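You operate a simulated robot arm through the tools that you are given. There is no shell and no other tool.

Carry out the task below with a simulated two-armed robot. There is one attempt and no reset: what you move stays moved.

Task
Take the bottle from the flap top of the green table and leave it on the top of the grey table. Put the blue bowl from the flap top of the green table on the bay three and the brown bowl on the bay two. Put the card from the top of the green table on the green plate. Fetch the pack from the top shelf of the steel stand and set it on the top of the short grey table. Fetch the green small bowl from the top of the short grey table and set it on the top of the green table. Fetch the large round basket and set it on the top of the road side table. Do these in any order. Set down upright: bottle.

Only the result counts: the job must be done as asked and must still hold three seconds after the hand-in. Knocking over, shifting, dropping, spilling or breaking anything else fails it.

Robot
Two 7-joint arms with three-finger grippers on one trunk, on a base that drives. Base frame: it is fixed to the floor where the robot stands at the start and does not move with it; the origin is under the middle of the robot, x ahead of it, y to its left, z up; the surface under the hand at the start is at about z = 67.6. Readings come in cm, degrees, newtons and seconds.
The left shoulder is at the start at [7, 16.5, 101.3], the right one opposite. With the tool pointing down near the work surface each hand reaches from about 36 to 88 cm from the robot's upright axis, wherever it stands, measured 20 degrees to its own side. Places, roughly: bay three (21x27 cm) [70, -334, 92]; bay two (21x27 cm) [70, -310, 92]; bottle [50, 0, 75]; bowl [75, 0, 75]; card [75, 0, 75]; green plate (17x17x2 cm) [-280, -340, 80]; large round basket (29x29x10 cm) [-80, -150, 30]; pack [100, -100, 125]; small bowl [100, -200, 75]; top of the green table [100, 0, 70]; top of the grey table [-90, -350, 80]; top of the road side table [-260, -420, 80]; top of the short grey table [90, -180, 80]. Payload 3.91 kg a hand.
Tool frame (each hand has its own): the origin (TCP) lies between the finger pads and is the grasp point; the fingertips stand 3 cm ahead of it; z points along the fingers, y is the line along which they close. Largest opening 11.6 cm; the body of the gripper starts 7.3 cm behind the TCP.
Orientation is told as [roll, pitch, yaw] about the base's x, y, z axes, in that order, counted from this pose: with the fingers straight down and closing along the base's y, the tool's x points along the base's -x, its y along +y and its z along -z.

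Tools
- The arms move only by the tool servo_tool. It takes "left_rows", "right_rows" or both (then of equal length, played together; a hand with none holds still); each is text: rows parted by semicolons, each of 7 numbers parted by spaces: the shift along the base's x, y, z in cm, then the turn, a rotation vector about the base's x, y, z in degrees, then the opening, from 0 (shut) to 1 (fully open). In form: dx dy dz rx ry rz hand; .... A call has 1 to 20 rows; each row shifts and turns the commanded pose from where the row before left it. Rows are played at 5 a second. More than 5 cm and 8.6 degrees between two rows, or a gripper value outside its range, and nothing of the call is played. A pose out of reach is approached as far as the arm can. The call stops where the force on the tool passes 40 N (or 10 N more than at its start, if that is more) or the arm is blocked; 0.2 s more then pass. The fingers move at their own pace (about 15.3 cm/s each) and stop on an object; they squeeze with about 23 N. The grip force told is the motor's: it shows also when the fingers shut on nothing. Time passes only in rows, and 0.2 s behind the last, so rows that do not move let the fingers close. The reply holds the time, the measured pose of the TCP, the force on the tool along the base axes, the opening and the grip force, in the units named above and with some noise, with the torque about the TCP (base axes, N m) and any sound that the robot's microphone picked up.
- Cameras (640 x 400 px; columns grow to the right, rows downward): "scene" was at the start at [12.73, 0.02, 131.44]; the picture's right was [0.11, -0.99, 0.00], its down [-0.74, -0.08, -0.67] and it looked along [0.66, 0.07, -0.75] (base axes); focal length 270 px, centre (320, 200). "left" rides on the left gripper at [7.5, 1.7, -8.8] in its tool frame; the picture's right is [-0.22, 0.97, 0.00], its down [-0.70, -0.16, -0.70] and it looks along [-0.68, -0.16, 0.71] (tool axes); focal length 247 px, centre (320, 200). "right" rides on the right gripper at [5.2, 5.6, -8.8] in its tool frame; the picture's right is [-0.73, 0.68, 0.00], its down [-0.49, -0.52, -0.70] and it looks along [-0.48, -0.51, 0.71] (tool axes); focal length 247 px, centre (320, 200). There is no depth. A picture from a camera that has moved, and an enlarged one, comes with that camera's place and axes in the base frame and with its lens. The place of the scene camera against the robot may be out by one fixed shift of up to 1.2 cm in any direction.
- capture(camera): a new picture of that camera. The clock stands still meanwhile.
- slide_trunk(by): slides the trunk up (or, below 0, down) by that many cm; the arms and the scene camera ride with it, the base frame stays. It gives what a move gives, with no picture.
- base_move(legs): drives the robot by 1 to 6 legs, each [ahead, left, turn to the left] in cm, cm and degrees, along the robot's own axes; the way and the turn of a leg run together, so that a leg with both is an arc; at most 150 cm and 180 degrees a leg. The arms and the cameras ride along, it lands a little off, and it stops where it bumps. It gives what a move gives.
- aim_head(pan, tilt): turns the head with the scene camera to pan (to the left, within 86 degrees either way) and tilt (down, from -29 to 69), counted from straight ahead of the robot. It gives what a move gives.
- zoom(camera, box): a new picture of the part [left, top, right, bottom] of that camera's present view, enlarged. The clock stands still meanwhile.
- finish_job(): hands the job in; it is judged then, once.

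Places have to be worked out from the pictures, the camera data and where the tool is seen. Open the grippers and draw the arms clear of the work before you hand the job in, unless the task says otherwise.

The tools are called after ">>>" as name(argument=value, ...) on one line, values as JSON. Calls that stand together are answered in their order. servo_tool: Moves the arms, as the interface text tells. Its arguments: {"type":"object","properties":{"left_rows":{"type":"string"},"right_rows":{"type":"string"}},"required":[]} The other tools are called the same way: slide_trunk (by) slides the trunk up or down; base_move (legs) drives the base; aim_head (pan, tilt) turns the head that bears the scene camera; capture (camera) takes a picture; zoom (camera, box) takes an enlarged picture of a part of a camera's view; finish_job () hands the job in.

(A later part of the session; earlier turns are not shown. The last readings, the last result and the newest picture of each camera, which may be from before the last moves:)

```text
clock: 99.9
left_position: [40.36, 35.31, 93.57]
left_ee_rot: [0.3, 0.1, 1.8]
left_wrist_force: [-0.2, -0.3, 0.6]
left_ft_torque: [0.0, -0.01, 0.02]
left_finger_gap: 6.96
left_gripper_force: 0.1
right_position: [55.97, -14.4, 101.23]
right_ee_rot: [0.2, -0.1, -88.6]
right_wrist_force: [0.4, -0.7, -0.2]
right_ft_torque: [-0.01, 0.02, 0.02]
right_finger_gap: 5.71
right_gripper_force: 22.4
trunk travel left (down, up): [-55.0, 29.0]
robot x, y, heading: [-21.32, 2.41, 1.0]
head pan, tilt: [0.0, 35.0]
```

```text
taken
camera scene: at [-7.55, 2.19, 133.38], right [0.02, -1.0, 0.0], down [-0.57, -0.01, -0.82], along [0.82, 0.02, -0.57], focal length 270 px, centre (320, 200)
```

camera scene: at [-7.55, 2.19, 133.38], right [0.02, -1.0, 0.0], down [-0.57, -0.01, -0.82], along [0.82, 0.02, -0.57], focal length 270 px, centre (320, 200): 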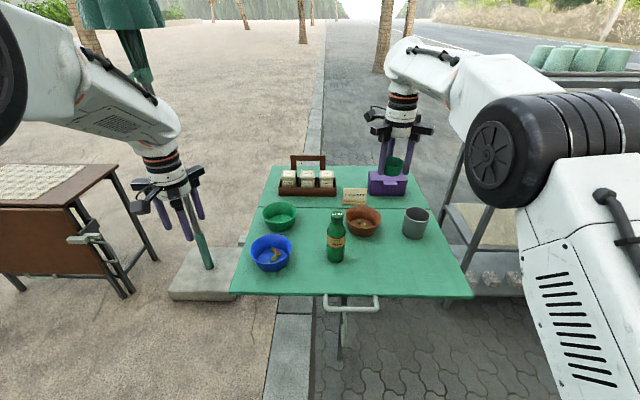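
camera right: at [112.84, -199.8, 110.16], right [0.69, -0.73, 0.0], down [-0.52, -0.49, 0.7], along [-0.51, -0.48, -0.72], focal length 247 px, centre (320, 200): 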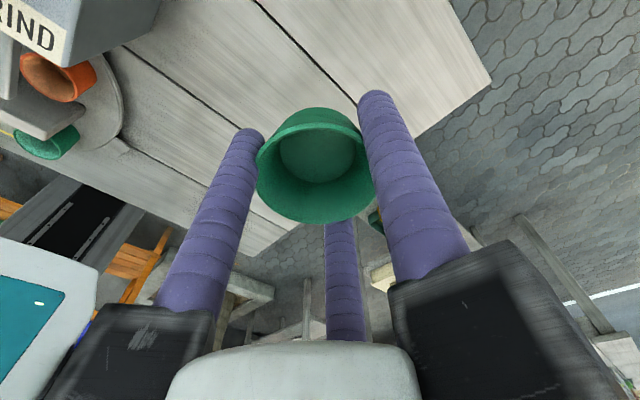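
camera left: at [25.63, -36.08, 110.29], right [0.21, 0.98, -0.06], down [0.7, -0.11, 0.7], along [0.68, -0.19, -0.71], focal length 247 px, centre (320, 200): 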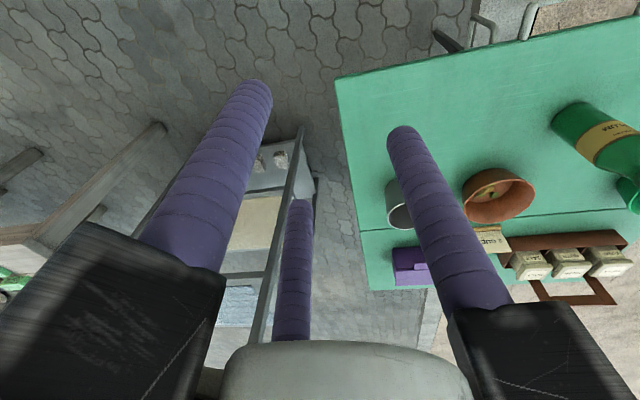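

I drive nearer to about (4, −10) and look closely at the main top for a free spot and the card.

>>> base_move(legs=[[25, -12, -1]])

>>> servo_tool(right_rows="-3 -4 1 0 0 0 0.3; -3 -4 1 0 0 0 0.3; -3 -4 1 0 0 0 0.3")

>>> capture(camera="scene")

>>> zoom(camera="scene", box=[220, 150, 460, 300])

```text
clock: 101.9
left_position: [65.65, 22.8, 93.62]
left_ee_rot: [0.2, 0.0, 0.8]
left_wrist_force: [0.1, 0.2, -0.2]
left_ft_torque: [0.03, 0.04, 0.02]
left_finger_gap: 6.96
left_gripper_force: 0.1
right_position: [80.52, -27.22, 101.22]
right_ee_rot: [0.2, -0.1, -89.6]
right_wrist_force: [0.1, -0.4, -1.0]
right_ft_torque: [0.05, 0.0, 0.02]
right_finger_gap: 5.72
right_gripper_force: 23.2
trunk travel left (down, up): [-55.0, 29.0]
robot x, y, heading: [3.77, -8.85, 0.3]
head pan, tilt: [0.0, 35.0]
```

```text
refused: row 1 steps farther than a row can; nothing moved
```

```text
taken
camera scene: at [17.34, -9.56, 133.38], right [0.0, -1.0, 0.0], down [-0.57, 0.0, -0.82], along [0.82, 0.0, -0.57], focal length 270 px, centre (320, 200)
```

scene: 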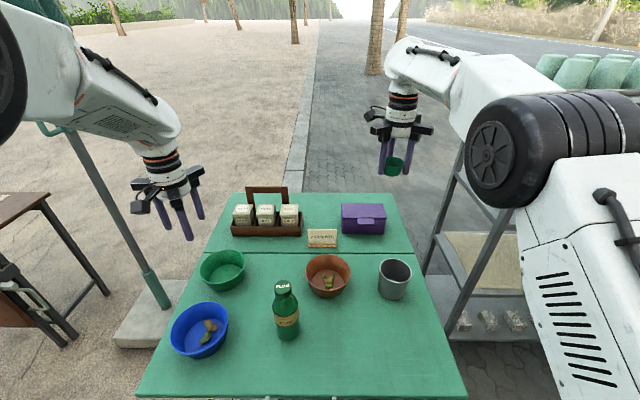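

```text
2.67 times, centred on (340, 225) of scene
camera zoom: at [17.34, -9.56, 133.38], right [0.0, -1.0, 0.0], down [-0.57, 0.0, -0.82], along [0.82, 0.0, -0.57], focal length 721 px, centre (267, 133)
```

zoom: 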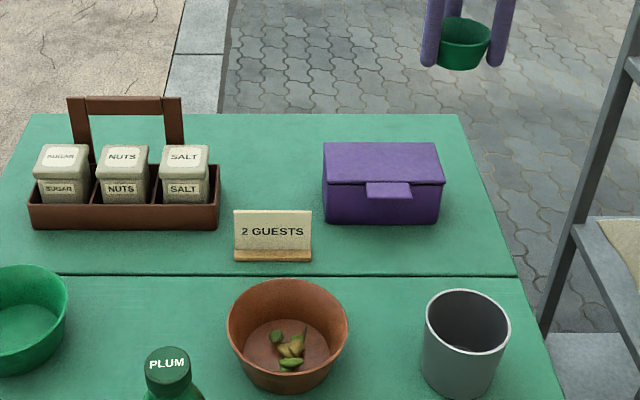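

The card is about 10 cm wide at x≈83, y −4.5 to −14, 7.5 cm tall, and its spot will be the best place for the bowl once it's gone. I shift the base right and turn the left hand +90° for pinching the panel.

>>> base_move(legs=[[3, -16, 0]])

>>> servo_tool(left_rows="0 0 1 0 0 8.5 0.7; 0 0 1 0 0 8.5 0.7; 0 0 1 0 0 8.5 0.7; 0 0 0 0 0 8.5 0.7; 0 0 0 0 0 8.5 0.7; 0 0 0 0 0 8.5 0.7; 0 0 0 0 0 8.5 0.7; 0 0 0 0 0 8.5 0.7; 0 0 0 0 0 8.5 0.7; 0 0 0 0 0 8.5 0.7; 0 0 0 0 0 4.5 0.7")

>>> capture(camera="left")

>>> capture(camera="scene")

```text
clock: 103.3
left_position: [68.85, 6.26, 93.58]
left_ee_rot: [0.2, 0.1, 0.7]
left_wrist_force: [0.6, -0.4, -0.6]
left_ft_torque: [0.0, -0.03, 0.02]
left_finger_gap: 6.97
left_gripper_force: 0.1
right_position: [83.35, -43.91, 101.2]
right_ee_rot: [0.2, -0.1, -89.8]
right_wrist_force: [-0.2, -0.2, -0.7]
right_ft_torque: [0.01, 0.01, 0.01]
right_finger_gap: 5.71
right_gripper_force: 23.2
trunk travel left (down, up): [-55.0, 29.0]
robot x, y, heading: [6.57, -24.87, 0.2]
head pan, tilt: [0.0, 35.0]
```

```text
clock: 105.7
left_position: [68.8, 6.26, 96.71]
left_ee_rot: [0.2, 0.1, 90.3]
left_wrist_force: [-0.6, 0.1, -0.1]
left_ft_torque: [-0.01, 0.0, 0.0]
left_finger_gap: 8.12
left_gripper_force: 0.2
right_position: [83.46, -43.89, 101.29]
right_ee_rot: [0.3, -0.1, -89.8]
right_wrist_force: [0.5, 0.4, 0.3]
right_ft_torque: [0.0, -0.01, 0.0]
right_finger_gap: 5.72
right_gripper_force: 23.1
trunk travel left (down, up): [-55.0, 29.0]
robot x, y, heading: [6.7, -25.18, -0.1]
head pan, tilt: [0.0, 35.0]
```

```text
taken
camera left: at [67.12, -1.11, 105.49], right [-0.98, 0.22, 0.0], down [0.16, 0.7, 0.7], along [0.15, 0.68, -0.72], focal length 247 px, centre (320, 200)
```

left: 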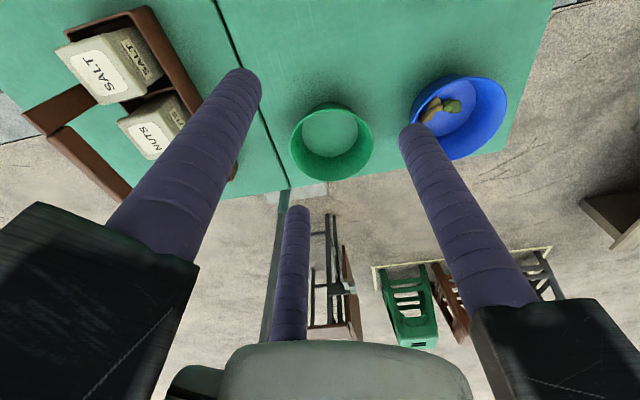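

```text
taken
camera scene: at [20.35, -25.93, 133.38], right [0.0, -1.0, 0.0], down [-0.57, 0.0, -0.82], along [0.82, 0.0, -0.57], focal length 270 px, centre (320, 200)
```

scene: 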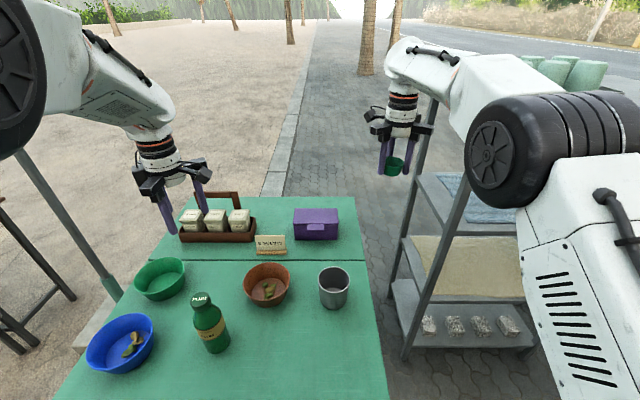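

Left hand turned. Moving it above the card at a safe height to view it with the wrist camera.

>>> servo_tool(left_rows="2.45 -2.7 0 0 0 0 0.7; 2.45 -2.7 0 0 0 0 0.7; 2.45 -2.7 0 0 0 0 0.7; 2.45 -2.7 -1 0 0 0 0.7; 2.45 -2.7 -2 0 0 0 0.7; 2.45 -2.7 -3 0 0 0 0.7")

>>> capture(camera="left")

>>> zoom(camera="scene", box=[190, 130, 350, 270])

```text
clock: 107.1
left_position: [83.89, -9.82, 90.52]
left_ee_rot: [0.3, 0.0, 90.2]
left_wrist_force: [-0.1, 0.6, 0.7]
left_ft_torque: [-0.04, 0.02, 0.01]
left_finger_gap: 8.13
left_gripper_force: 0.0
right_position: [83.64, -43.94, 100.98]
right_ee_rot: [0.0, -0.1, -89.8]
right_wrist_force: [-0.3, 0.7, -0.6]
right_ft_torque: [0.01, 0.05, 0.0]
right_finger_gap: 5.7
right_gripper_force: 23.0
trunk travel left (down, up): [-55.0, 29.0]
robot x, y, heading: [6.9, -25.06, 0.1]
head pan, tilt: [0.0, 35.0]
```

```text
taken
camera left: at [82.19, -17.31, 99.35], right [-0.98, 0.22, 0.0], down [0.16, 0.7, 0.7], along [0.15, 0.68, -0.72], focal length 247 px, centre (320, 200)
```

left: 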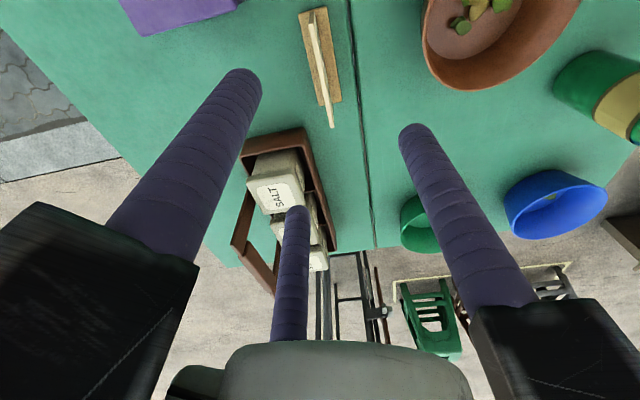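

```text
2.86 times, centred on (270, 200) of scene
camera zoom: at [20.59, -25.97, 133.35], right [0.0, -1.0, 0.0], down [-0.58, 0.0, -0.82], along [0.82, 0.0, -0.58], focal length 772 px, centre (463, 200)
```

zoom: 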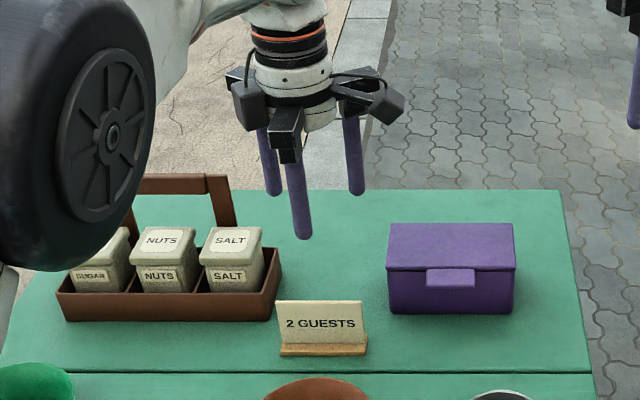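

The card's panel is upright at x≈83.5, y −14 to −4.7, on a 3 cm deep base. The hand is right over it; I descend to TCP z 73.2 with the fingers straddling the panel.

>>> servo_tool(left_rows="0.15 0.2 -4 0 0 0 0.7; 0 0 -4 0 0 0 0.7; 0 0 -4 0 0 0 0.7; 0 0 -3 0 0 0 0.7; 0 0 -1.5 0 0 0 0.7; 0 0 -0.8 0 0 0 0.7")

>>> capture(camera="left")

>>> zoom(camera="scene", box=[190, 130, 350, 270])

```text
clock: 108.5
left_position: [83.81, -9.75, 73.31]
left_ee_rot: [0.2, 0.0, 90.2]
left_wrist_force: [0.4, 0.7, 0.4]
left_ft_torque: [0.01, -0.03, -0.02]
left_finger_gap: 8.12
left_gripper_force: 0.0
right_position: [83.69, -43.76, 101.21]
right_ee_rot: [0.2, 0.0, -89.8]
right_wrist_force: [0.3, 0.1, -0.2]
right_ft_torque: [0.04, 0.02, 0.0]
right_finger_gap: 5.71
right_gripper_force: 22.6
trunk travel left (down, up): [-55.0, 29.0]
robot x, y, heading: [6.51, -24.57, 0.1]
head pan, tilt: [0.0, 35.0]
```

```text
taken
camera left: at [82.06, -17.2, 82.15], right [-0.98, 0.22, 0.0], down [0.16, 0.7, 0.7], along [0.15, 0.68, -0.72], focal length 247 px, centre (320, 200)
```

left: 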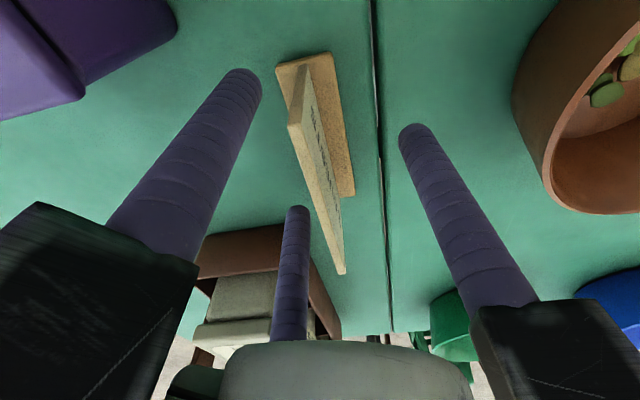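

```text
2.86 times, centred on (270, 200) of scene
camera zoom: at [20.41, -25.92, 133.37], right [0.0, -1.0, 0.0], down [-0.57, 0.0, -0.82], along [0.82, 0.0, -0.57], focal length 772 px, centre (463, 200)
```

zoom: 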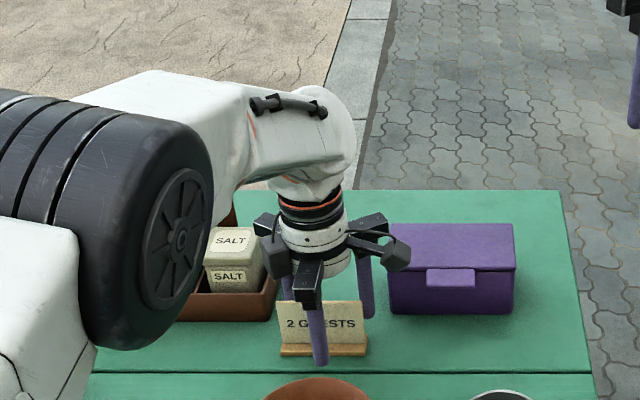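

The single finger is in front and the two behind the panel. Closing the left hand.

>>> servo_tool(left_rows="0 0 0 0 0 0 0.5; 0 0 0 0 0 0 0.3; 0 0 0 0 0 0 0.1; 0 0 0 0 0 0 0; 0 0 0 0 0 0 0; 0 0 0 0 0 0 0")

>>> capture(camera="left")

>>> zoom(camera="scene", box=[190, 130, 350, 270])

```text
clock: 109.9
left_position: [83.71, -9.84, 73.39]
left_ee_rot: [0.1, 0.1, 90.2]
left_wrist_force: [-0.1, 1.0, -0.4]
left_ft_torque: [0.02, 0.01, 0.01]
left_finger_gap: 1.05
left_gripper_force: 22.8
right_position: [83.46, -43.83, 101.21]
right_ee_rot: [0.2, 0.0, -89.8]
right_wrist_force: [-0.8, -0.4, -0.7]
right_ft_torque: [0.01, -0.02, 0.01]
right_finger_gap: 5.7
right_gripper_force: 23.3
trunk travel left (down, up): [-55.0, 29.0]
robot x, y, heading: [6.46, -24.86, -0.1]
head pan, tilt: [0.0, 35.0]
```

```text
taken
camera left: at [82.02, -17.2, 82.22], right [-0.98, 0.22, 0.0], down [0.16, 0.7, 0.7], along [0.15, 0.68, -0.72], focal length 247 px, centre (320, 200)
```

left: 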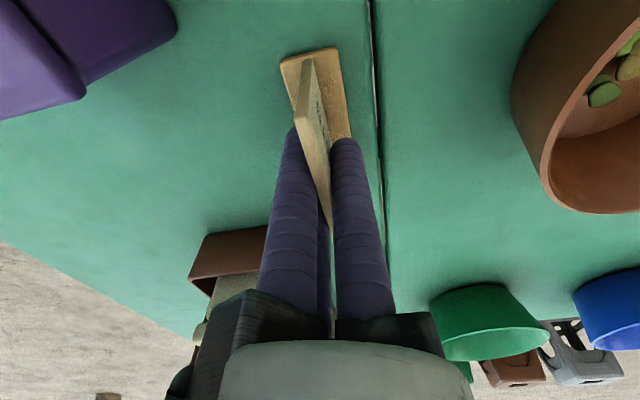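

```text
2.86 times, centred on (270, 200) of scene
camera zoom: at [20.36, -25.93, 133.38], right [0.0, -1.0, 0.0], down [-0.57, 0.0, -0.82], along [0.82, 0.0, -0.57], focal length 772 px, centre (463, 200)
```

zoom: 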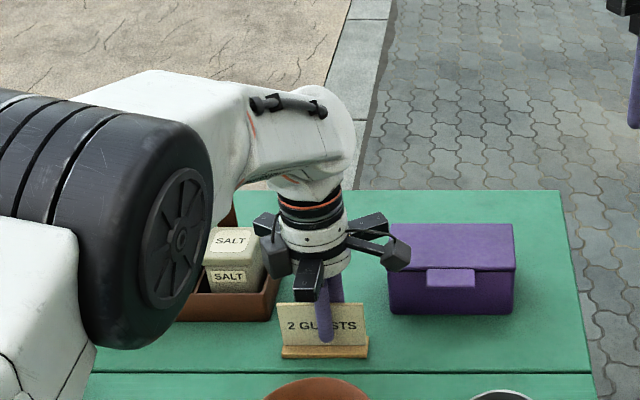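

Gap 1.05 against 0.93 when empty suggests a thin panel is held. I lift a little to test.

>>> servo_tool(left_rows="0 0 0.7 0 0 0 0; 0 0 1 0 0 0 0; 0 0 1.3 0 0 0 0")

>>> zoom(camera="scene", box=[190, 130, 350, 270])

>>> capture(camera="left")

```text
clock: 110.7
left_position: [83.67, -9.81, 76.28]
left_ee_rot: [0.2, 0.1, 90.2]
left_wrist_force: [-0.1, -0.1, -0.3]
left_ft_torque: [0.0, -0.04, 0.0]
left_finger_gap: 1.04
left_gripper_force: 23.2
right_position: [83.41, -43.74, 101.17]
right_ee_rot: [0.3, -0.1, -89.8]
right_wrist_force: [-1.0, 0.3, -0.1]
right_ft_torque: [0.02, 0.02, 0.01]
right_finger_gap: 5.69
right_gripper_force: 22.8
trunk travel left (down, up): [-55.0, 29.0]
robot x, y, heading: [6.92, -25.05, 0.1]
head pan, tilt: [0.0, 35.0]
```

```text
2.86 times, centred on (270, 200) of scene
camera zoom: at [20.31, -25.93, 133.38], right [0.0, -1.0, 0.0], down [-0.57, 0.0, -0.82], along [0.82, 0.0, -0.57], focal length 772 px, centre (463, 200)
```

zoom: 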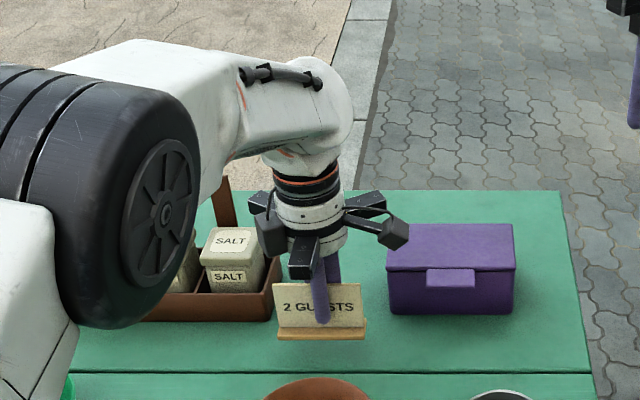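

```text
taken
camera left: at [81.89, -17.14, 85.18], right [-0.98, 0.22, 0.0], down [0.16, 0.7, 0.7], along [0.15, 0.68, -0.72], focal length 247 px, centre (320, 200)
```

left: 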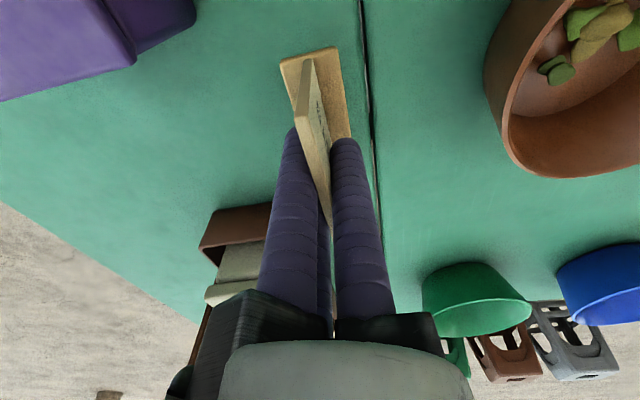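

The card came up cleanly. I raise it well clear and carry it to the left side, then shift the base left so the right hand can set the small bowl in the card's old spot.

>>> servo_tool(left_rows="0 0 3 0 0 0 0; 0 0 4 0 0 0 0; 0 0 4 0 0 0 0; 0 0 4 0 0 0 0; 0 0 4 0 0 0 0; 0 0 3 0 0 0 0; -2.5 3 0 0 0 0 0; -2.5 3 0 0 0 0 0; -2.5 3 0 0 0 0 0; -2.5 3 0 0 0 0 0; -2 3 0 0 0 0 0; -2 3 0 0 0 0 0")

>>> base_move(legs=[[0, 33, 0]])

>>> capture(camera="scene")

>>> capture(camera="right")

```text
clock: 113.3
left_position: [69.51, 8.34, 98.29]
left_ee_rot: [0.2, 0.2, 90.2]
left_wrist_force: [-1.1, 0.5, -0.2]
left_ft_torque: [-0.01, -0.01, 0.03]
left_finger_gap: 1.01
left_gripper_force: 22.9
right_position: [83.41, -43.77, 101.36]
right_ee_rot: [0.3, -0.1, -89.8]
right_wrist_force: [-0.2, 0.8, 0.1]
right_ft_torque: [-0.03, -0.03, 0.02]
right_finger_gap: 5.71
right_gripper_force: 22.6
trunk travel left (down, up): [-55.0, 29.0]
robot x, y, heading: [6.77, -25.06, -0.2]
head pan, tilt: [0.0, 35.0]
```

```text
clock: 115.5
left_position: [69.73, 41.72, 98.27]
left_ee_rot: [0.2, 0.1, 90.1]
left_wrist_force: [-0.9, 0.8, 0.2]
left_ft_torque: [-0.02, -0.01, 0.01]
left_finger_gap: 1.04
left_gripper_force: 22.6
right_position: [83.4, -10.39, 101.31]
right_ee_rot: [0.2, -0.1, -89.8]
right_wrist_force: [-0.2, -0.3, -0.1]
right_ft_torque: [-0.03, 0.0, -0.04]
right_finger_gap: 5.72
right_gripper_force: 23.0
trunk travel left (down, up): [-55.0, 29.0]
robot x, y, heading: [6.2, 8.37, -0.1]
head pan, tilt: [0.0, 35.0]
```

```text
taken
camera scene: at [20.33, 7.64, 133.38], right [0.0, -1.0, 0.0], down [-0.57, 0.0, -0.82], along [0.82, 0.0, -0.57], focal length 270 px, centre (320, 200)
```

scene: 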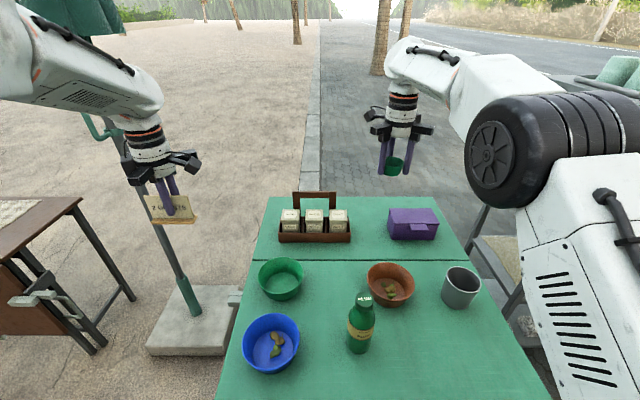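

```text
taken
camera right: at [88.99, -5.0, 110.13], right [0.68, -0.73, 0.0], down [-0.52, -0.49, 0.7], along [-0.51, -0.48, -0.72], focal length 247 px, centre (320, 200)
```

right: 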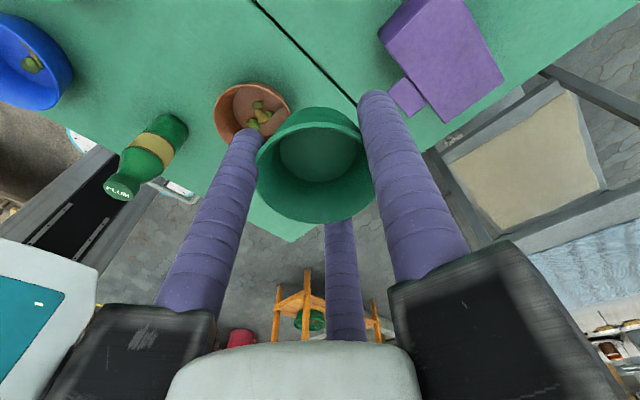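

The spot between the caddy and the purple box is clear now. I move the bowl over (87.8, −9.5) and lower it.

>>> servo_tool(right_rows="2.2 0.5 0 0 0 0 0.3; 2.2 0.4 -2 0 0 0 0.3; 0 0 -5 0 0 0 0.3; 0 0 -5 0 0 0 0.3; 0 0 -5 0 0 0 0.3; 0 0 -5 0 0 0 0.3; 0 0 -3 0 0 0 0.3; 0 0 -2 0 0 0 0.3; 0 0 -0.8 0 0 0 0.3; 0 0 -0.6 0 0 0 0.3")

>>> zoom(camera="scene", box=[260, 130, 460, 290])

```text
clock: 117.7
left_position: [69.66, 41.79, 98.3]
left_ee_rot: [0.1, 0.0, 90.1]
left_wrist_force: [0.6, -0.3, -0.5]
left_ft_torque: [-0.01, 0.02, -0.02]
left_finger_gap: 1.05
left_gripper_force: 22.9
right_position: [89.34, -9.81, 73.55]
right_ee_rot: [0.2, -0.2, -89.8]
right_wrist_force: [0.6, -0.6, -1.1]
right_ft_torque: [-0.03, -0.01, -0.01]
right_finger_gap: 5.68
right_gripper_force: 22.9
right hand out of reach, approached as far as the arm can: row 2, 3, 4, 5
trunk travel left (down, up): [-55.0, 29.0]
robot x, y, heading: [6.32, 8.41, 0.0]
head pan, tilt: [0.0, 35.0]
```

```text
2.50 times, centred on (360, 210) of scene
camera zoom: at [20.34, 7.6, 133.38], right [0.0, -1.0, 0.0], down [-0.57, 0.0, -0.82], along [0.82, 0.0, -0.57], focal length 676 px, centre (220, 175)
```

zoom: 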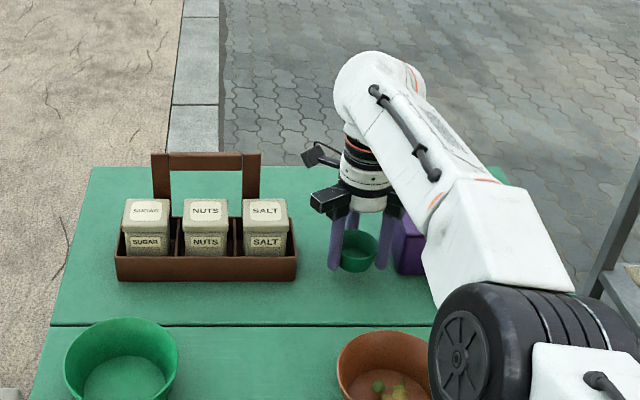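

The hand ended at x 89.3, which is still clear of both neighbours. Lowering slowly to contact.

>>> servo_tool(right_rows="-0.8 0 -0.3 0 0 0 0.3; 0 0 -0.4 0 0 0 0.3; 0 0 -0.4 0 0 0 0.3; 0 0 -0.4 0 0 0 0.3; 0 0 -0.3 0 0 0 0.3")

```text
clock: 118.9
left_position: [69.69, 41.79, 98.28]
left_ee_rot: [0.2, 0.1, 90.1]
left_wrist_force: [1.1, -0.1, -0.4]
left_ft_torque: [-0.02, 0.0, -0.01]
left_finger_gap: 1.03
left_gripper_force: 23.3
right_position: [89.37, -9.69, 71.93]
right_ee_rot: [0.2, -0.2, -89.9]
right_wrist_force: [0.7, -0.1, 0.0]
right_ft_torque: [0.0, -0.01, -0.02]
right_finger_gap: 5.71
right_gripper_force: 23.1
right hand out of reach, approached as far as the arm can: row 1
trunk travel left (down, up): [-55.0, 29.0]
robot x, y, heading: [7.09, 8.24, 0.2]
head pan, tilt: [0.0, 35.0]
```

No contact yet at z 71.9; continuing in small steps.

>>> servo_tool(right_rows="0 0 -0.3 0 0 0 0.3; 0 0 -0.3 0 0 0 0.3")

```text
clock: 119.5
left_position: [69.68, 41.65, 98.33]
left_ee_rot: [0.3, 0.1, 90.1]
left_wrist_force: [0.1, 1.2, -0.5]
left_ft_torque: [-0.03, 0.0, -0.01]
left_finger_gap: 1.02
left_gripper_force: 23.5
right_position: [89.4, -9.68, 71.25]
right_ee_rot: [0.2, -0.1, -89.8]
right_wrist_force: [0.2, 0.0, -1.2]
right_ft_torque: [0.0, 0.0, -0.02]
right_finger_gap: 5.71
right_gripper_force: 23.3
trunk travel left (down, up): [-55.0, 29.0]
robot x, y, heading: [6.69, 8.65, 0.1]
head pan, tilt: [0.0, 35.0]
```

Still free; two more small steps.

>>> servo_tool(right_rows="0 0 -0.3 0 0 0 0.3; 0 0 -0.2 0 0 0 0.3")

>>> zoom(camera="scene", box=[320, 190, 400, 250])

>>> capture(camera="right")

```text
clock: 120.1
left_position: [69.51, 41.72, 98.47]
left_ee_rot: [0.1, 0.0, 90.1]
left_wrist_force: [0.1, 0.8, -0.2]
left_ft_torque: [-0.01, 0.0, 0.0]
left_finger_gap: 1.07
left_gripper_force: 23.5
right_position: [89.39, -9.75, 71.14]
right_ee_rot: [0.5, 0.0, -89.8]
right_wrist_force: [0.5, 0.9, 11.0]
right_ft_torque: [-0.09, 0.09, 0.0]
right_finger_gap: 5.7
right_gripper_force: 22.6
trunk travel left (down, up): [-55.0, 29.0]
robot x, y, heading: [6.65, 8.43, 0.3]
head pan, tilt: [0.0, 35.0]
```

```text
6.67 times, centred on (360, 220) of scene
camera zoom: at [20.19, 7.64, 133.42], right [0.0, -1.0, 0.0], down [-0.57, 0.0, -0.82], along [0.82, 0.0, -0.57], focal length 1802 px, centre (53, 67)
```

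zoom: 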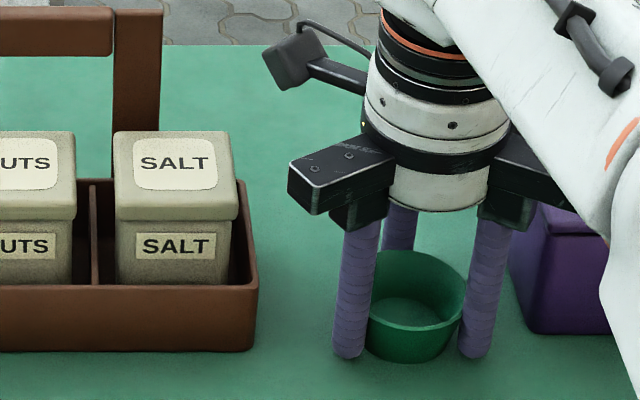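

```text
taken
camera right: at [94.91, -4.41, 80.08], right [0.68, -0.73, 0.01], down [-0.53, -0.49, 0.7], along [-0.5, -0.48, -0.72], focal length 247 px, centre (320, 200)
```

right: 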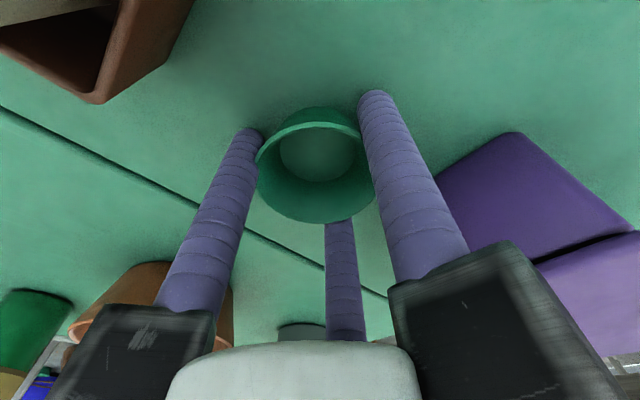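

Contact at 11 N: the bowl is on the main top. Opening moderately and rising straight up.

>>> servo_tool(right_rows="0 0 0.1 0 0 0 0.52; 0 0 0 0 0 0 0.58; 0 0 0 0 0 0 0.65; 0 0 0 0 0 0 0.65")

>>> servo_tool(right_rows="0 0 1 0 0 0 0.65; 0 0 2 0 0 0 0.65; 0 0 4 0 0 0 0.65; 0 0 4 0 0 0 0.65; 0 0 4 0 0 0 0.65; 0 0 4 0 0 0 0.65; 0 0 4 0 0 0 0.65; 0 0 4 0 0 0 0.65")

>>> capture(camera="scene")

>>> zoom(camera="scene", box=[230, 180, 520, 380])

```text
clock: 121.1
left_position: [69.59, 41.72, 98.53]
left_ee_rot: [0.2, 0.1, 90.1]
left_wrist_force: [0.1, -0.1, -1.1]
left_ft_torque: [-0.04, -0.02, 0.01]
left_finger_gap: 1.03
left_gripper_force: 22.9
right_position: [89.3, -9.89, 71.01]
right_ee_rot: [0.3, -0.1, -89.9]
right_wrist_force: [5.8, -7.9, 10.2]
right_ft_torque: [0.15, 0.07, -0.08]
right_finger_gap: 7.05
right_gripper_force: 0.0
trunk travel left (down, up): [-55.0, 29.0]
robot x, y, heading: [6.36, 8.31, -0.1]
head pan, tilt: [0.0, 35.0]
```

```text
clock: 122.9
left_position: [69.7, 41.72, 98.3]
left_ee_rot: [0.1, 0.1, 90.1]
left_wrist_force: [-0.6, -0.2, 0.4]
left_ft_torque: [-0.01, 0.0, -0.02]
left_finger_gap: 1.03
left_gripper_force: 22.8
right_position: [87.36, -11.68, 97.61]
right_ee_rot: [0.2, -0.1, -89.8]
right_wrist_force: [0.4, -0.8, -0.6]
right_ft_torque: [0.03, -0.06, 0.01]
right_finger_gap: 7.53
right_gripper_force: 0.0
right hand out of reach, approached as far as the arm can: row 6, 7, 8
trunk travel left (down, up): [-55.0, 29.0]
robot x, y, heading: [6.81, 8.3, -0.1]
head pan, tilt: [0.0, 35.0]
```

```text
taken
camera scene: at [20.21, 7.55, 133.39], right [0.0, -1.0, 0.0], down [-0.57, 0.0, -0.82], along [0.82, 0.0, -0.57], focal length 270 px, centre (320, 200)
```

scene: 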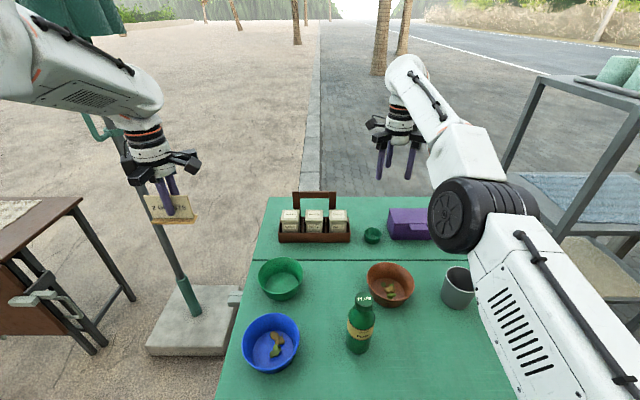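

```text
2.00 times, centred on (375, 280) of scene
camera zoom: at [20.21, 7.55, 133.39], right [0.0, -1.0, 0.0], down [-0.57, 0.0, -0.82], along [0.82, 0.0, -0.57], focal length 541 px, centre (210, 40)
```

zoom: 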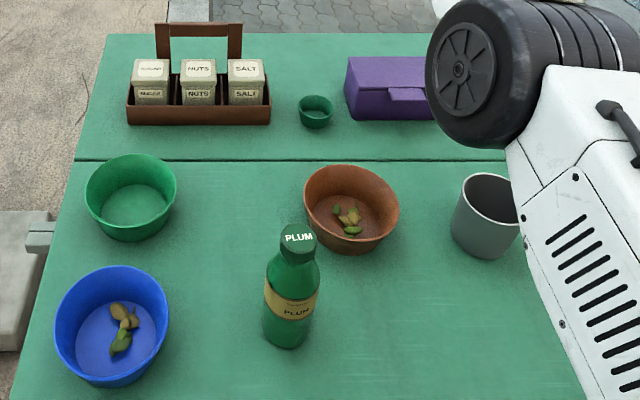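

The small bowl sits well between the caddy and box. Next is the bottle with the right hand; I bring that hand back over it while turning to yaw 0.

>>> servo_tool(right_rows="-3 1 0.3 0 0 8.2 0.85; -3 1 0.3 0 0 8.2 0.85; -3 1 0.3 0 0 8.2 0.85; -3 1 0.3 0 0 8.2 0.85; -3 1 0.3 0 0 8.2 0.85; -3 1 0.3 0 0 8.2 0.85; -3 1 0.3 0 0 8.2 0.85; -3 1 0.3 0 0 8.2 0.85; -3 1 0 0 0 8.2 0.85; -3 1 0 0 0 8.2 0.85; -3 1 0 0 0 7.8 0.85")

>>> capture(camera="right")

>>> capture(camera="scene")

```text
clock: 125.3
left_position: [69.61, 41.78, 98.36]
left_ee_rot: [0.2, 0.2, 90.2]
left_wrist_force: [-0.4, -0.3, 0.7]
left_ft_torque: [-0.01, -0.02, -0.01]
left_finger_gap: 1.04
left_gripper_force: 22.9
right_position: [78.52, 5.37, 112.76]
right_ee_rot: [0.2, 0.0, 0.2]
right_wrist_force: [-0.3, 0.6, 0.5]
right_ft_torque: [-0.03, 0.02, -0.04]
right_finger_gap: 9.86
right_gripper_force: 0.1
right hand out of reach, approached as far as the arm can: row 1, 2, 3, 4, 5, 6, 7, 8, 9, 10, 11
trunk travel left (down, up): [-55.0, 29.0]
robot x, y, heading: [6.49, 8.74, 0.1]
head pan, tilt: [0.0, 35.0]
```

```text
taken
camera right: at [73.19, 10.95, 121.62], right [0.73, 0.68, 0.0], down [0.49, -0.52, 0.7], along [0.48, -0.51, -0.72], focal length 247 px, centre (320, 200)
```

right: 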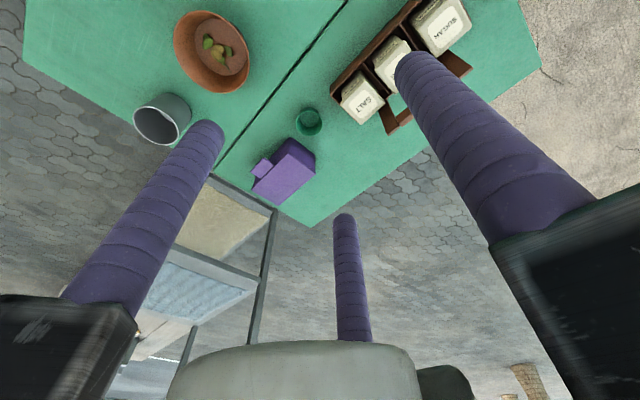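

```text
taken
camera scene: at [20.23, 7.69, 133.39], right [0.0, -1.0, 0.0], down [-0.57, 0.0, -0.82], along [0.82, 0.0, -0.57], focal length 270 px, centre (320, 200)
```

scene: 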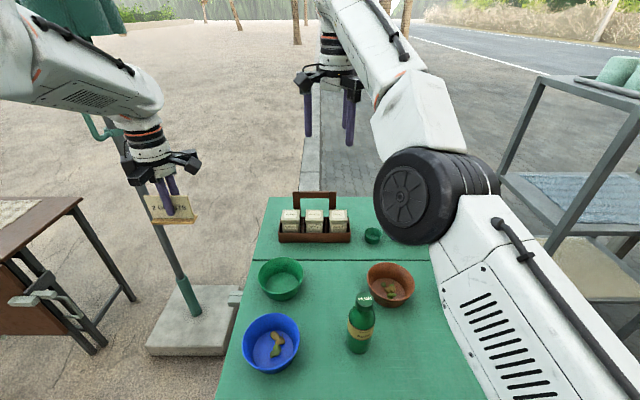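

The right arm got into an awkward posture and drifted up instead of coming back. I'll bring it out to its own side to unwind it and see if it follows.

>>> servo_tool(right_rows="0 -4 0 0 0 0 0.85; 0 -4 0 0 0 0 0.85; 0 -4 0 0 0 0 0.85; 0 -4 0 0 0 0 0.85; 0 -4 0 0 0 0 0.85; 0 -4 0 0 0 0 0.85; -1 -4 0 0 0 0 0.85; -3 -3 0 0 0 0 0.85")

>>> capture(camera="scene")

```text
clock: 127.3
left_position: [69.66, 41.84, 98.15]
left_ee_rot: [0.2, 0.0, 90.3]
left_wrist_force: [-0.2, 0.1, -0.4]
left_ft_torque: [-0.05, 0.01, -0.02]
left_finger_gap: 1.05
left_gripper_force: 22.5
right_position: [79.51, -27.61, 114.92]
right_ee_rot: [-7.1, 1.1, -4.0]
right_wrist_force: [-0.8, 0.1, -0.9]
right_ft_torque: [0.01, 0.0, -0.01]
right_finger_gap: 9.86
right_gripper_force: 0.1
right hand out of reach, approached as far as the arm can: row 1, 2, 3, 4, 5, 7, 8
trunk travel left (down, up): [-55.0, 29.0]
robot x, y, heading: [6.37, 8.3, 0.2]
head pan, tilt: [0.0, 35.0]
stopped in row 8 (right hand): the arm was blocked; the commanded pose is now the measured one
```

```text
taken
camera scene: at [20.33, 7.73, 133.38], right [0.0, -1.0, 0.0], down [-0.57, 0.0, -0.82], along [0.82, 0.0, -0.57], focal length 270 px, centre (320, 200)
```

scene: 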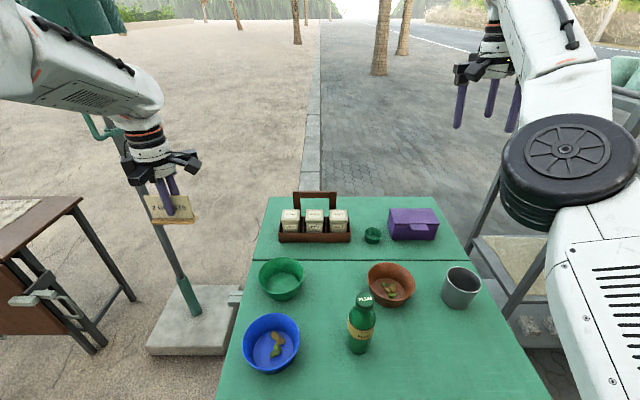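

The reading says blocked, probably a joint limit. I'll try lowering the hand in free air on its own side (nothing is below except the table's far right corner at z 68).

>>> servo_tool(right_rows="0 -1 -2 1.5 0 0 0.85; 0 -1 -2 1.5 0 0 0.85; 0 -1 -2 1.5 0 0 0.85; 0 -1 -2 1.5 0 0 0.85; 0 -1 -2 1 0 0 0.85")

>>> capture(camera="scene")

```text
clock: 128.5
left_position: [69.6, 41.78, 98.34]
left_ee_rot: [0.2, 0.1, 90.0]
left_wrist_force: [0.1, -0.1, -1.6]
left_ft_torque: [0.04, 0.01, 0.03]
left_finger_gap: 1.02
left_gripper_force: 23.2
right_position: [81.88, -33.27, 105.74]
right_ee_rot: [0.0, 1.6, -3.8]
right_wrist_force: [0.2, -0.6, 0.3]
right_ft_torque: [-0.02, -0.02, 0.03]
right_finger_gap: 9.88
right_gripper_force: 0.1
right hand out of reach, approached as far as the arm can: row 1, 2, 3, 4, 5
trunk travel left (down, up): [-55.0, 29.0]
robot x, y, heading: [6.62, 8.62, -0.4]
head pan, tilt: [0.0, 35.0]
```

```text
taken
camera scene: at [20.38, 7.52, 133.37], right [0.0, -1.0, 0.0], down [-0.57, 0.0, -0.82], along [0.82, 0.0, -0.57], focal length 270 px, centre (320, 200)
```

scene: 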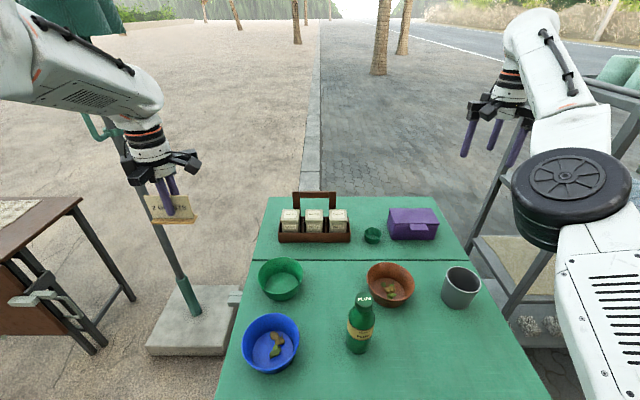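

The arm looks nearly straight with the elbow turned flat. I'll try pulling the hand back toward the shoulder in small steps to see if the elbow folds.

>>> servo_tool(right_rows="-2 1 0 0 -0.8 1.2 0.85; -2 1 0 0 -0.8 1.2 0.85; -2 0.5 0 0 0 1.2 0.85; -2 0.5 0 0 0 0 0.85")

>>> capture(camera="scene")

```text
clock: 129.5
left_position: [69.7, 41.72, 98.32]
left_ee_rot: [0.2, 0.0, 90.0]
left_wrist_force: [0.2, 0.8, -0.5]
left_ft_torque: [0.0, 0.01, 0.0]
left_finger_gap: 1.0
left_gripper_force: 22.7
right_position: [81.73, -32.04, 108.66]
right_ee_rot: [0.0, 0.0, -0.4]
right_wrist_force: [0.6, 0.6, -0.3]
right_ft_torque: [-0.01, 0.01, 0.01]
right_finger_gap: 9.86
right_gripper_force: 0.0
right hand out of reach, approached as far as the arm can: row 1, 2, 3, 4
trunk travel left (down, up): [-55.0, 29.0]
robot x, y, heading: [6.61, 8.14, 0.1]
head pan, tilt: [0.0, 35.0]
```

```text
taken
camera scene: at [20.34, 7.59, 133.38], right [0.0, -1.0, 0.0], down [-0.57, 0.0, -0.82], along [0.82, 0.0, -0.57], focal length 270 px, centre (320, 200)
```

scene: 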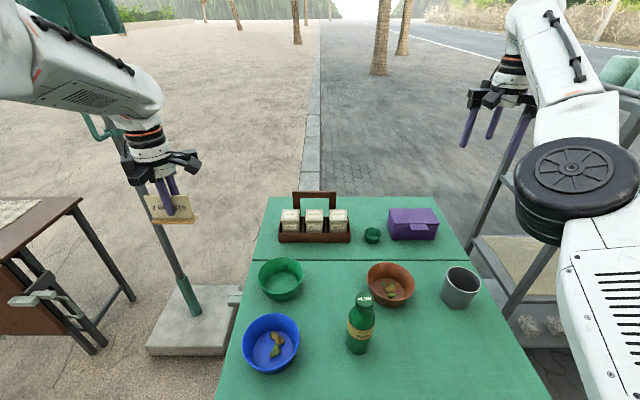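

It looks stuck in an elbow-down posture with the wrist at its limit. I'll tilt the fingers forward to relieve the wrist and let the elbow swing up.

>>> servo_tool(right_rows="0 0 0 0 -8 0 0.85; 0 0 0 0 -8 0 0.85; 0 0 0 0 -8 0 0.85; 0 0 0 0 -8 0 0.85; 0 0 0 0 -8 0 0.85; 0 0 0 0 -8 0 0.85")

>>> capture(camera="scene")

```text
clock: 130.9
left_position: [69.77, 41.66, 98.27]
left_ee_rot: [0.2, -0.1, 90.0]
left_wrist_force: [-0.2, 0.1, -0.4]
left_ft_torque: [0.0, 0.0, -0.01]
left_finger_gap: 1.06
left_gripper_force: 23.3
right_position: [97.35, -36.58, 115.91]
right_ee_rot: [0.4, -48.1, -0.5]
right_wrist_force: [0.2, 0.1, -0.1]
right_ft_torque: [-0.02, -0.02, 0.03]
right_finger_gap: 9.86
right_gripper_force: 0.2
right hand out of reach, approached as far as the arm can: row 1, 2, 3, 4, 5, 6
trunk travel left (down, up): [-55.0, 29.0]
robot x, y, heading: [6.64, 8.6, -0.1]
head pan, tilt: [0.0, 35.0]
```

```text
taken
camera scene: at [20.37, 7.56, 133.37], right [0.0, -1.0, 0.0], down [-0.57, 0.0, -0.82], along [0.82, 0.0, -0.57], focal length 270 px, centre (320, 200)
```

scene: 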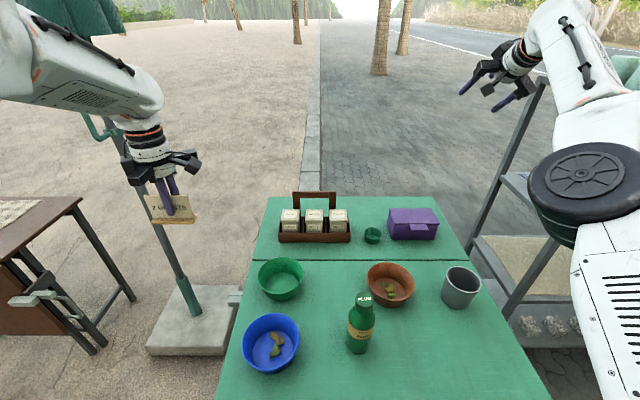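

Tilting didn't free it. I'll undo the tilt and turn the hand back toward yaw −90, which should bring the elbow back to its earlier upright posture, then retract from there.

>>> servo_tool(right_rows="-2 0 -1 0 8 0 0.85; -2 0 -1 0 8 0 0.85; -2 0 -1 0 8 0 0.85; -2 0 -1 0 8 0 0.85; -2 0 -1 0 8 0 0.85; -2 0 -1 0 8 0 0.85")

>>> servo_tool(right_rows="0 0 -1 0 0 -8.5 0.85; 0 0 -1 0 0 -8.5 0.85; 0 0 -1 0 0 -8.5 0.85; 0 0 -1 0 0 -8.5 0.85; 0 0 -1 0 0 -8.5 0.85; 0 0 -1 0 0 -8.5 0.85; 0 0 -1 0 0 -8.5 0.85; 0 0 -1 0 0 -8.5 0.85; 0 0 -1 0 0 -8.5 0.85; 0 0 -1 0 0 -8.5 0.85; 0 0 -1 0 0 -4.5 0.85")

>>> capture(camera="scene")

```text
clock: 132.3
left_position: [69.61, 41.71, 98.29]
left_ee_rot: [0.2, 0.0, 90.0]
left_wrist_force: [0.4, 0.1, -1.1]
left_ft_torque: [-0.03, -0.01, 0.02]
left_finger_gap: 1.03
left_gripper_force: 23.0
right_position: [81.34, -37.42, 106.08]
right_ee_rot: [0.1, -0.1, -0.4]
right_wrist_force: [-0.2, 0.3, 0.5]
right_ft_torque: [0.0, -0.01, -0.01]
right_finger_gap: 9.86
right_gripper_force: 0.0
right hand out of reach, approached as far as the arm can: row 1, 2, 3, 4, 5, 6
trunk travel left (down, up): [-55.0, 29.0]
robot x, y, heading: [6.78, 8.22, -0.0]
head pan, tilt: [0.0, 35.0]
```

```text
clock: 134.7
left_position: [69.83, 41.76, 98.24]
left_ee_rot: [0.2, 0.0, 90.0]
left_wrist_force: [-0.6, 0.2, 0.0]
left_ft_torque: [0.02, 0.01, 0.0]
left_finger_gap: 1.07
left_gripper_force: 23.4
right_position: [84.23, -38.21, 95.93]
right_ee_rot: [-0.3, 0.0, -89.9]
right_wrist_force: [1.0, -0.5, -0.6]
right_ft_torque: [0.01, -0.01, 0.03]
right_finger_gap: 9.85
right_gripper_force: 0.1
right hand out of reach, approached as far as the arm can: row 2, 3, 4, 5, 7, 9, 11
trunk travel left (down, up): [-55.0, 29.0]
robot x, y, heading: [6.45, 8.3, -0.0]
head pan, tilt: [0.0, 35.0]
```

```text
taken
camera scene: at [20.35, 7.58, 133.38], right [0.0, -1.0, 0.0], down [-0.57, 0.0, -0.82], along [0.82, 0.0, -0.57], focal length 270 px, centre (320, 200)
```

scene: 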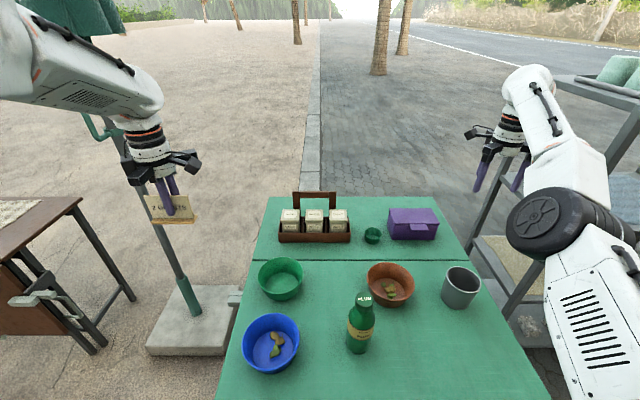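

The elbow turned partly back. Now I try retracting at this yaw in small steps.

>>> servo_tool(right_rows="-2 0 0 0 0 0 0.85; -2 0 0 0 0 0 0.85; -2 0 0 0 0 0 0.85; -2 0 0 0 0 0 0.85; -2 0 0 0 0 0 0.85")

>>> capture(camera="scene")

```text
clock: 135.9
left_position: [69.65, 41.65, 98.12]
left_ee_rot: [0.2, 0.1, 90.1]
left_wrist_force: [-0.7, 0.1, 0.3]
left_ft_torque: [0.02, 0.03, 0.02]
left_finger_gap: 1.05
left_gripper_force: 22.9
right_position: [83.21, -40.32, 97.71]
right_ee_rot: [-0.1, 0.0, -89.9]
right_wrist_force: [0.3, -0.8, 0.6]
right_ft_torque: [0.02, -0.02, -0.01]
right_finger_gap: 9.87
right_gripper_force: 0.0
right hand out of reach, approached as far as the arm can: row 1, 2, 3, 4, 5
trunk travel left (down, up): [-55.0, 29.0]
robot x, y, heading: [6.6, 8.46, -0.0]
head pan, tilt: [0.0, 35.0]
```

```text
taken
camera scene: at [20.33, 7.6, 133.38], right [0.0, -1.0, 0.0], down [-0.57, 0.0, -0.82], along [0.82, 0.0, -0.57], focal length 270 px, centre (320, 200)
```

scene: 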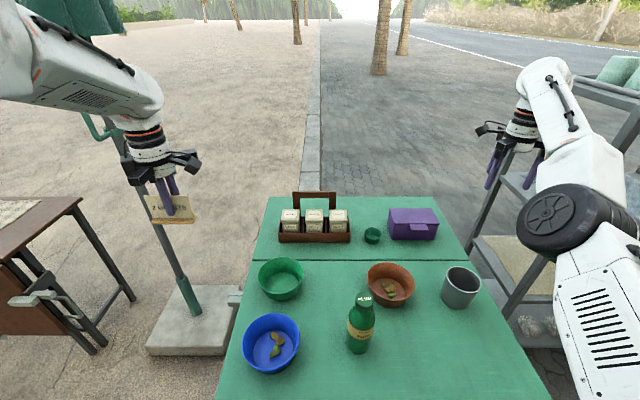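

It behaves like a straight-arm singularity. I'll pull with larger steps exactly along the line toward the shoulder to make the elbow fold.

>>> servo_tool(right_rows="-4.3 2 -1.3 0 0 0 0.85; -4.3 2 -1.3 0 0 0 0.85; -4.3 2 -1.3 0 0 0 0.85")

>>> capture(camera="scene")

```text
clock: 136.7
left_position: [69.65, 41.72, 98.33]
left_ee_rot: [0.1, 0.1, 90.1]
left_wrist_force: [0.1, -0.1, 0.4]
left_ft_torque: [-0.03, 0.0, 0.0]
left_finger_gap: 1.06
left_gripper_force: 23.0
right_position: [83.09, -40.04, 97.47]
right_ee_rot: [0.0, -0.1, -89.9]
right_wrist_force: [0.3, 0.3, -0.5]
right_ft_torque: [0.01, 0.01, 0.01]
right_finger_gap: 9.86
right_gripper_force: 0.1
right hand out of reach, approached as far as the arm can: row 1, 2, 3
trunk travel left (down, up): [-55.0, 29.0]
robot x, y, heading: [6.55, 8.16, 0.4]
head pan, tilt: [0.0, 35.0]
```

```text
taken
camera scene: at [20.32, 7.58, 133.38], right [0.0, -1.0, 0.0], down [-0.57, 0.0, -0.82], along [0.82, 0.0, -0.57], focal length 270 px, centre (320, 200)
```

scene: 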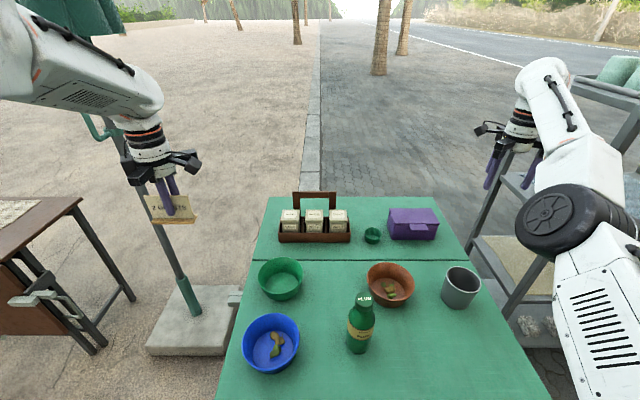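

No motion at all in that direction. I'll instead swing the hand sideways toward (78, −10, 101), a relative pose in which the arm worked fine before.

>>> servo_tool(right_rows="0 4 0.5 0 0 0 0.85; 0 4 0.5 0 0 0 0.85; 0 4 0.5 0 0 0 0.85; 0 4 0.5 0 0 0 0.85; 0 4 0.5 0 0 0 0.85; 0 4 0.5 0 0 0 0.85; 0 4 0 0 0 0 0.85")

>>> capture(camera="scene")

```text
clock: 138.3
left_position: [69.72, 41.85, 98.14]
left_ee_rot: [0.2, 0.0, 90.2]
left_wrist_force: [0.0, 0.7, -0.2]
left_ft_torque: [0.0, -0.01, 0.0]
left_finger_gap: 1.03
left_gripper_force: 22.9
right_position: [86.23, -12.44, 101.34]
right_ee_rot: [-0.1, -0.3, -89.9]
right_wrist_force: [-0.7, 0.2, -0.4]
right_ft_torque: [-0.05, -0.02, 0.01]
right_finger_gap: 9.86
right_gripper_force: 0.0
right hand out of reach, approached as far as the arm can: row 1, 2, 3, 4, 5
trunk travel left (down, up): [-55.0, 29.0]
robot x, y, heading: [6.75, 8.56, 0.1]
head pan, tilt: [0.0, 35.0]
```

```text
taken
camera scene: at [20.33, 7.74, 133.38], right [0.0, -1.0, 0.0], down [-0.57, 0.0, -0.82], along [0.82, 0.0, -0.57], focal length 270 px, centre (320, 200)
```

scene: 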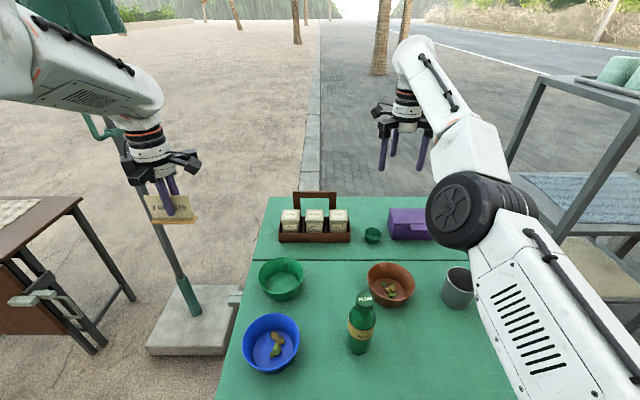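

Compared with the good posture the elbow is lower now. I try small retracting steps from here, at the same height.

>>> servo_tool(right_rows="-1 0 0 0 0 0 0.85; -1 0 0 0 0 0 0.85; -1 0 0 0 0 0 0.85; -1 0 0 0 0 0 0.85")

```text
clock: 139.3
left_position: [69.73, 41.69, 98.24]
left_ee_rot: [0.2, 0.0, 90.2]
left_wrist_force: [0.1, 0.6, -0.2]
left_ft_torque: [0.05, 0.03, 0.0]
left_finger_gap: 1.04
left_gripper_force: 22.8
right_position: [85.97, -12.3, 102.26]
right_ee_rot: [-0.2, -0.3, -89.8]
right_wrist_force: [0.4, 0.1, -0.2]
right_ft_torque: [-0.02, 0.01, -0.02]
right_finger_gap: 9.85
right_gripper_force: 0.1
right hand out of reach, approached as far as the arm can: row 1, 2, 3, 4
trunk travel left (down, up): [-55.0, 29.0]
robot x, y, heading: [6.08, 8.41, 0.1]
head pan, tilt: [0.0, 35.0]
```

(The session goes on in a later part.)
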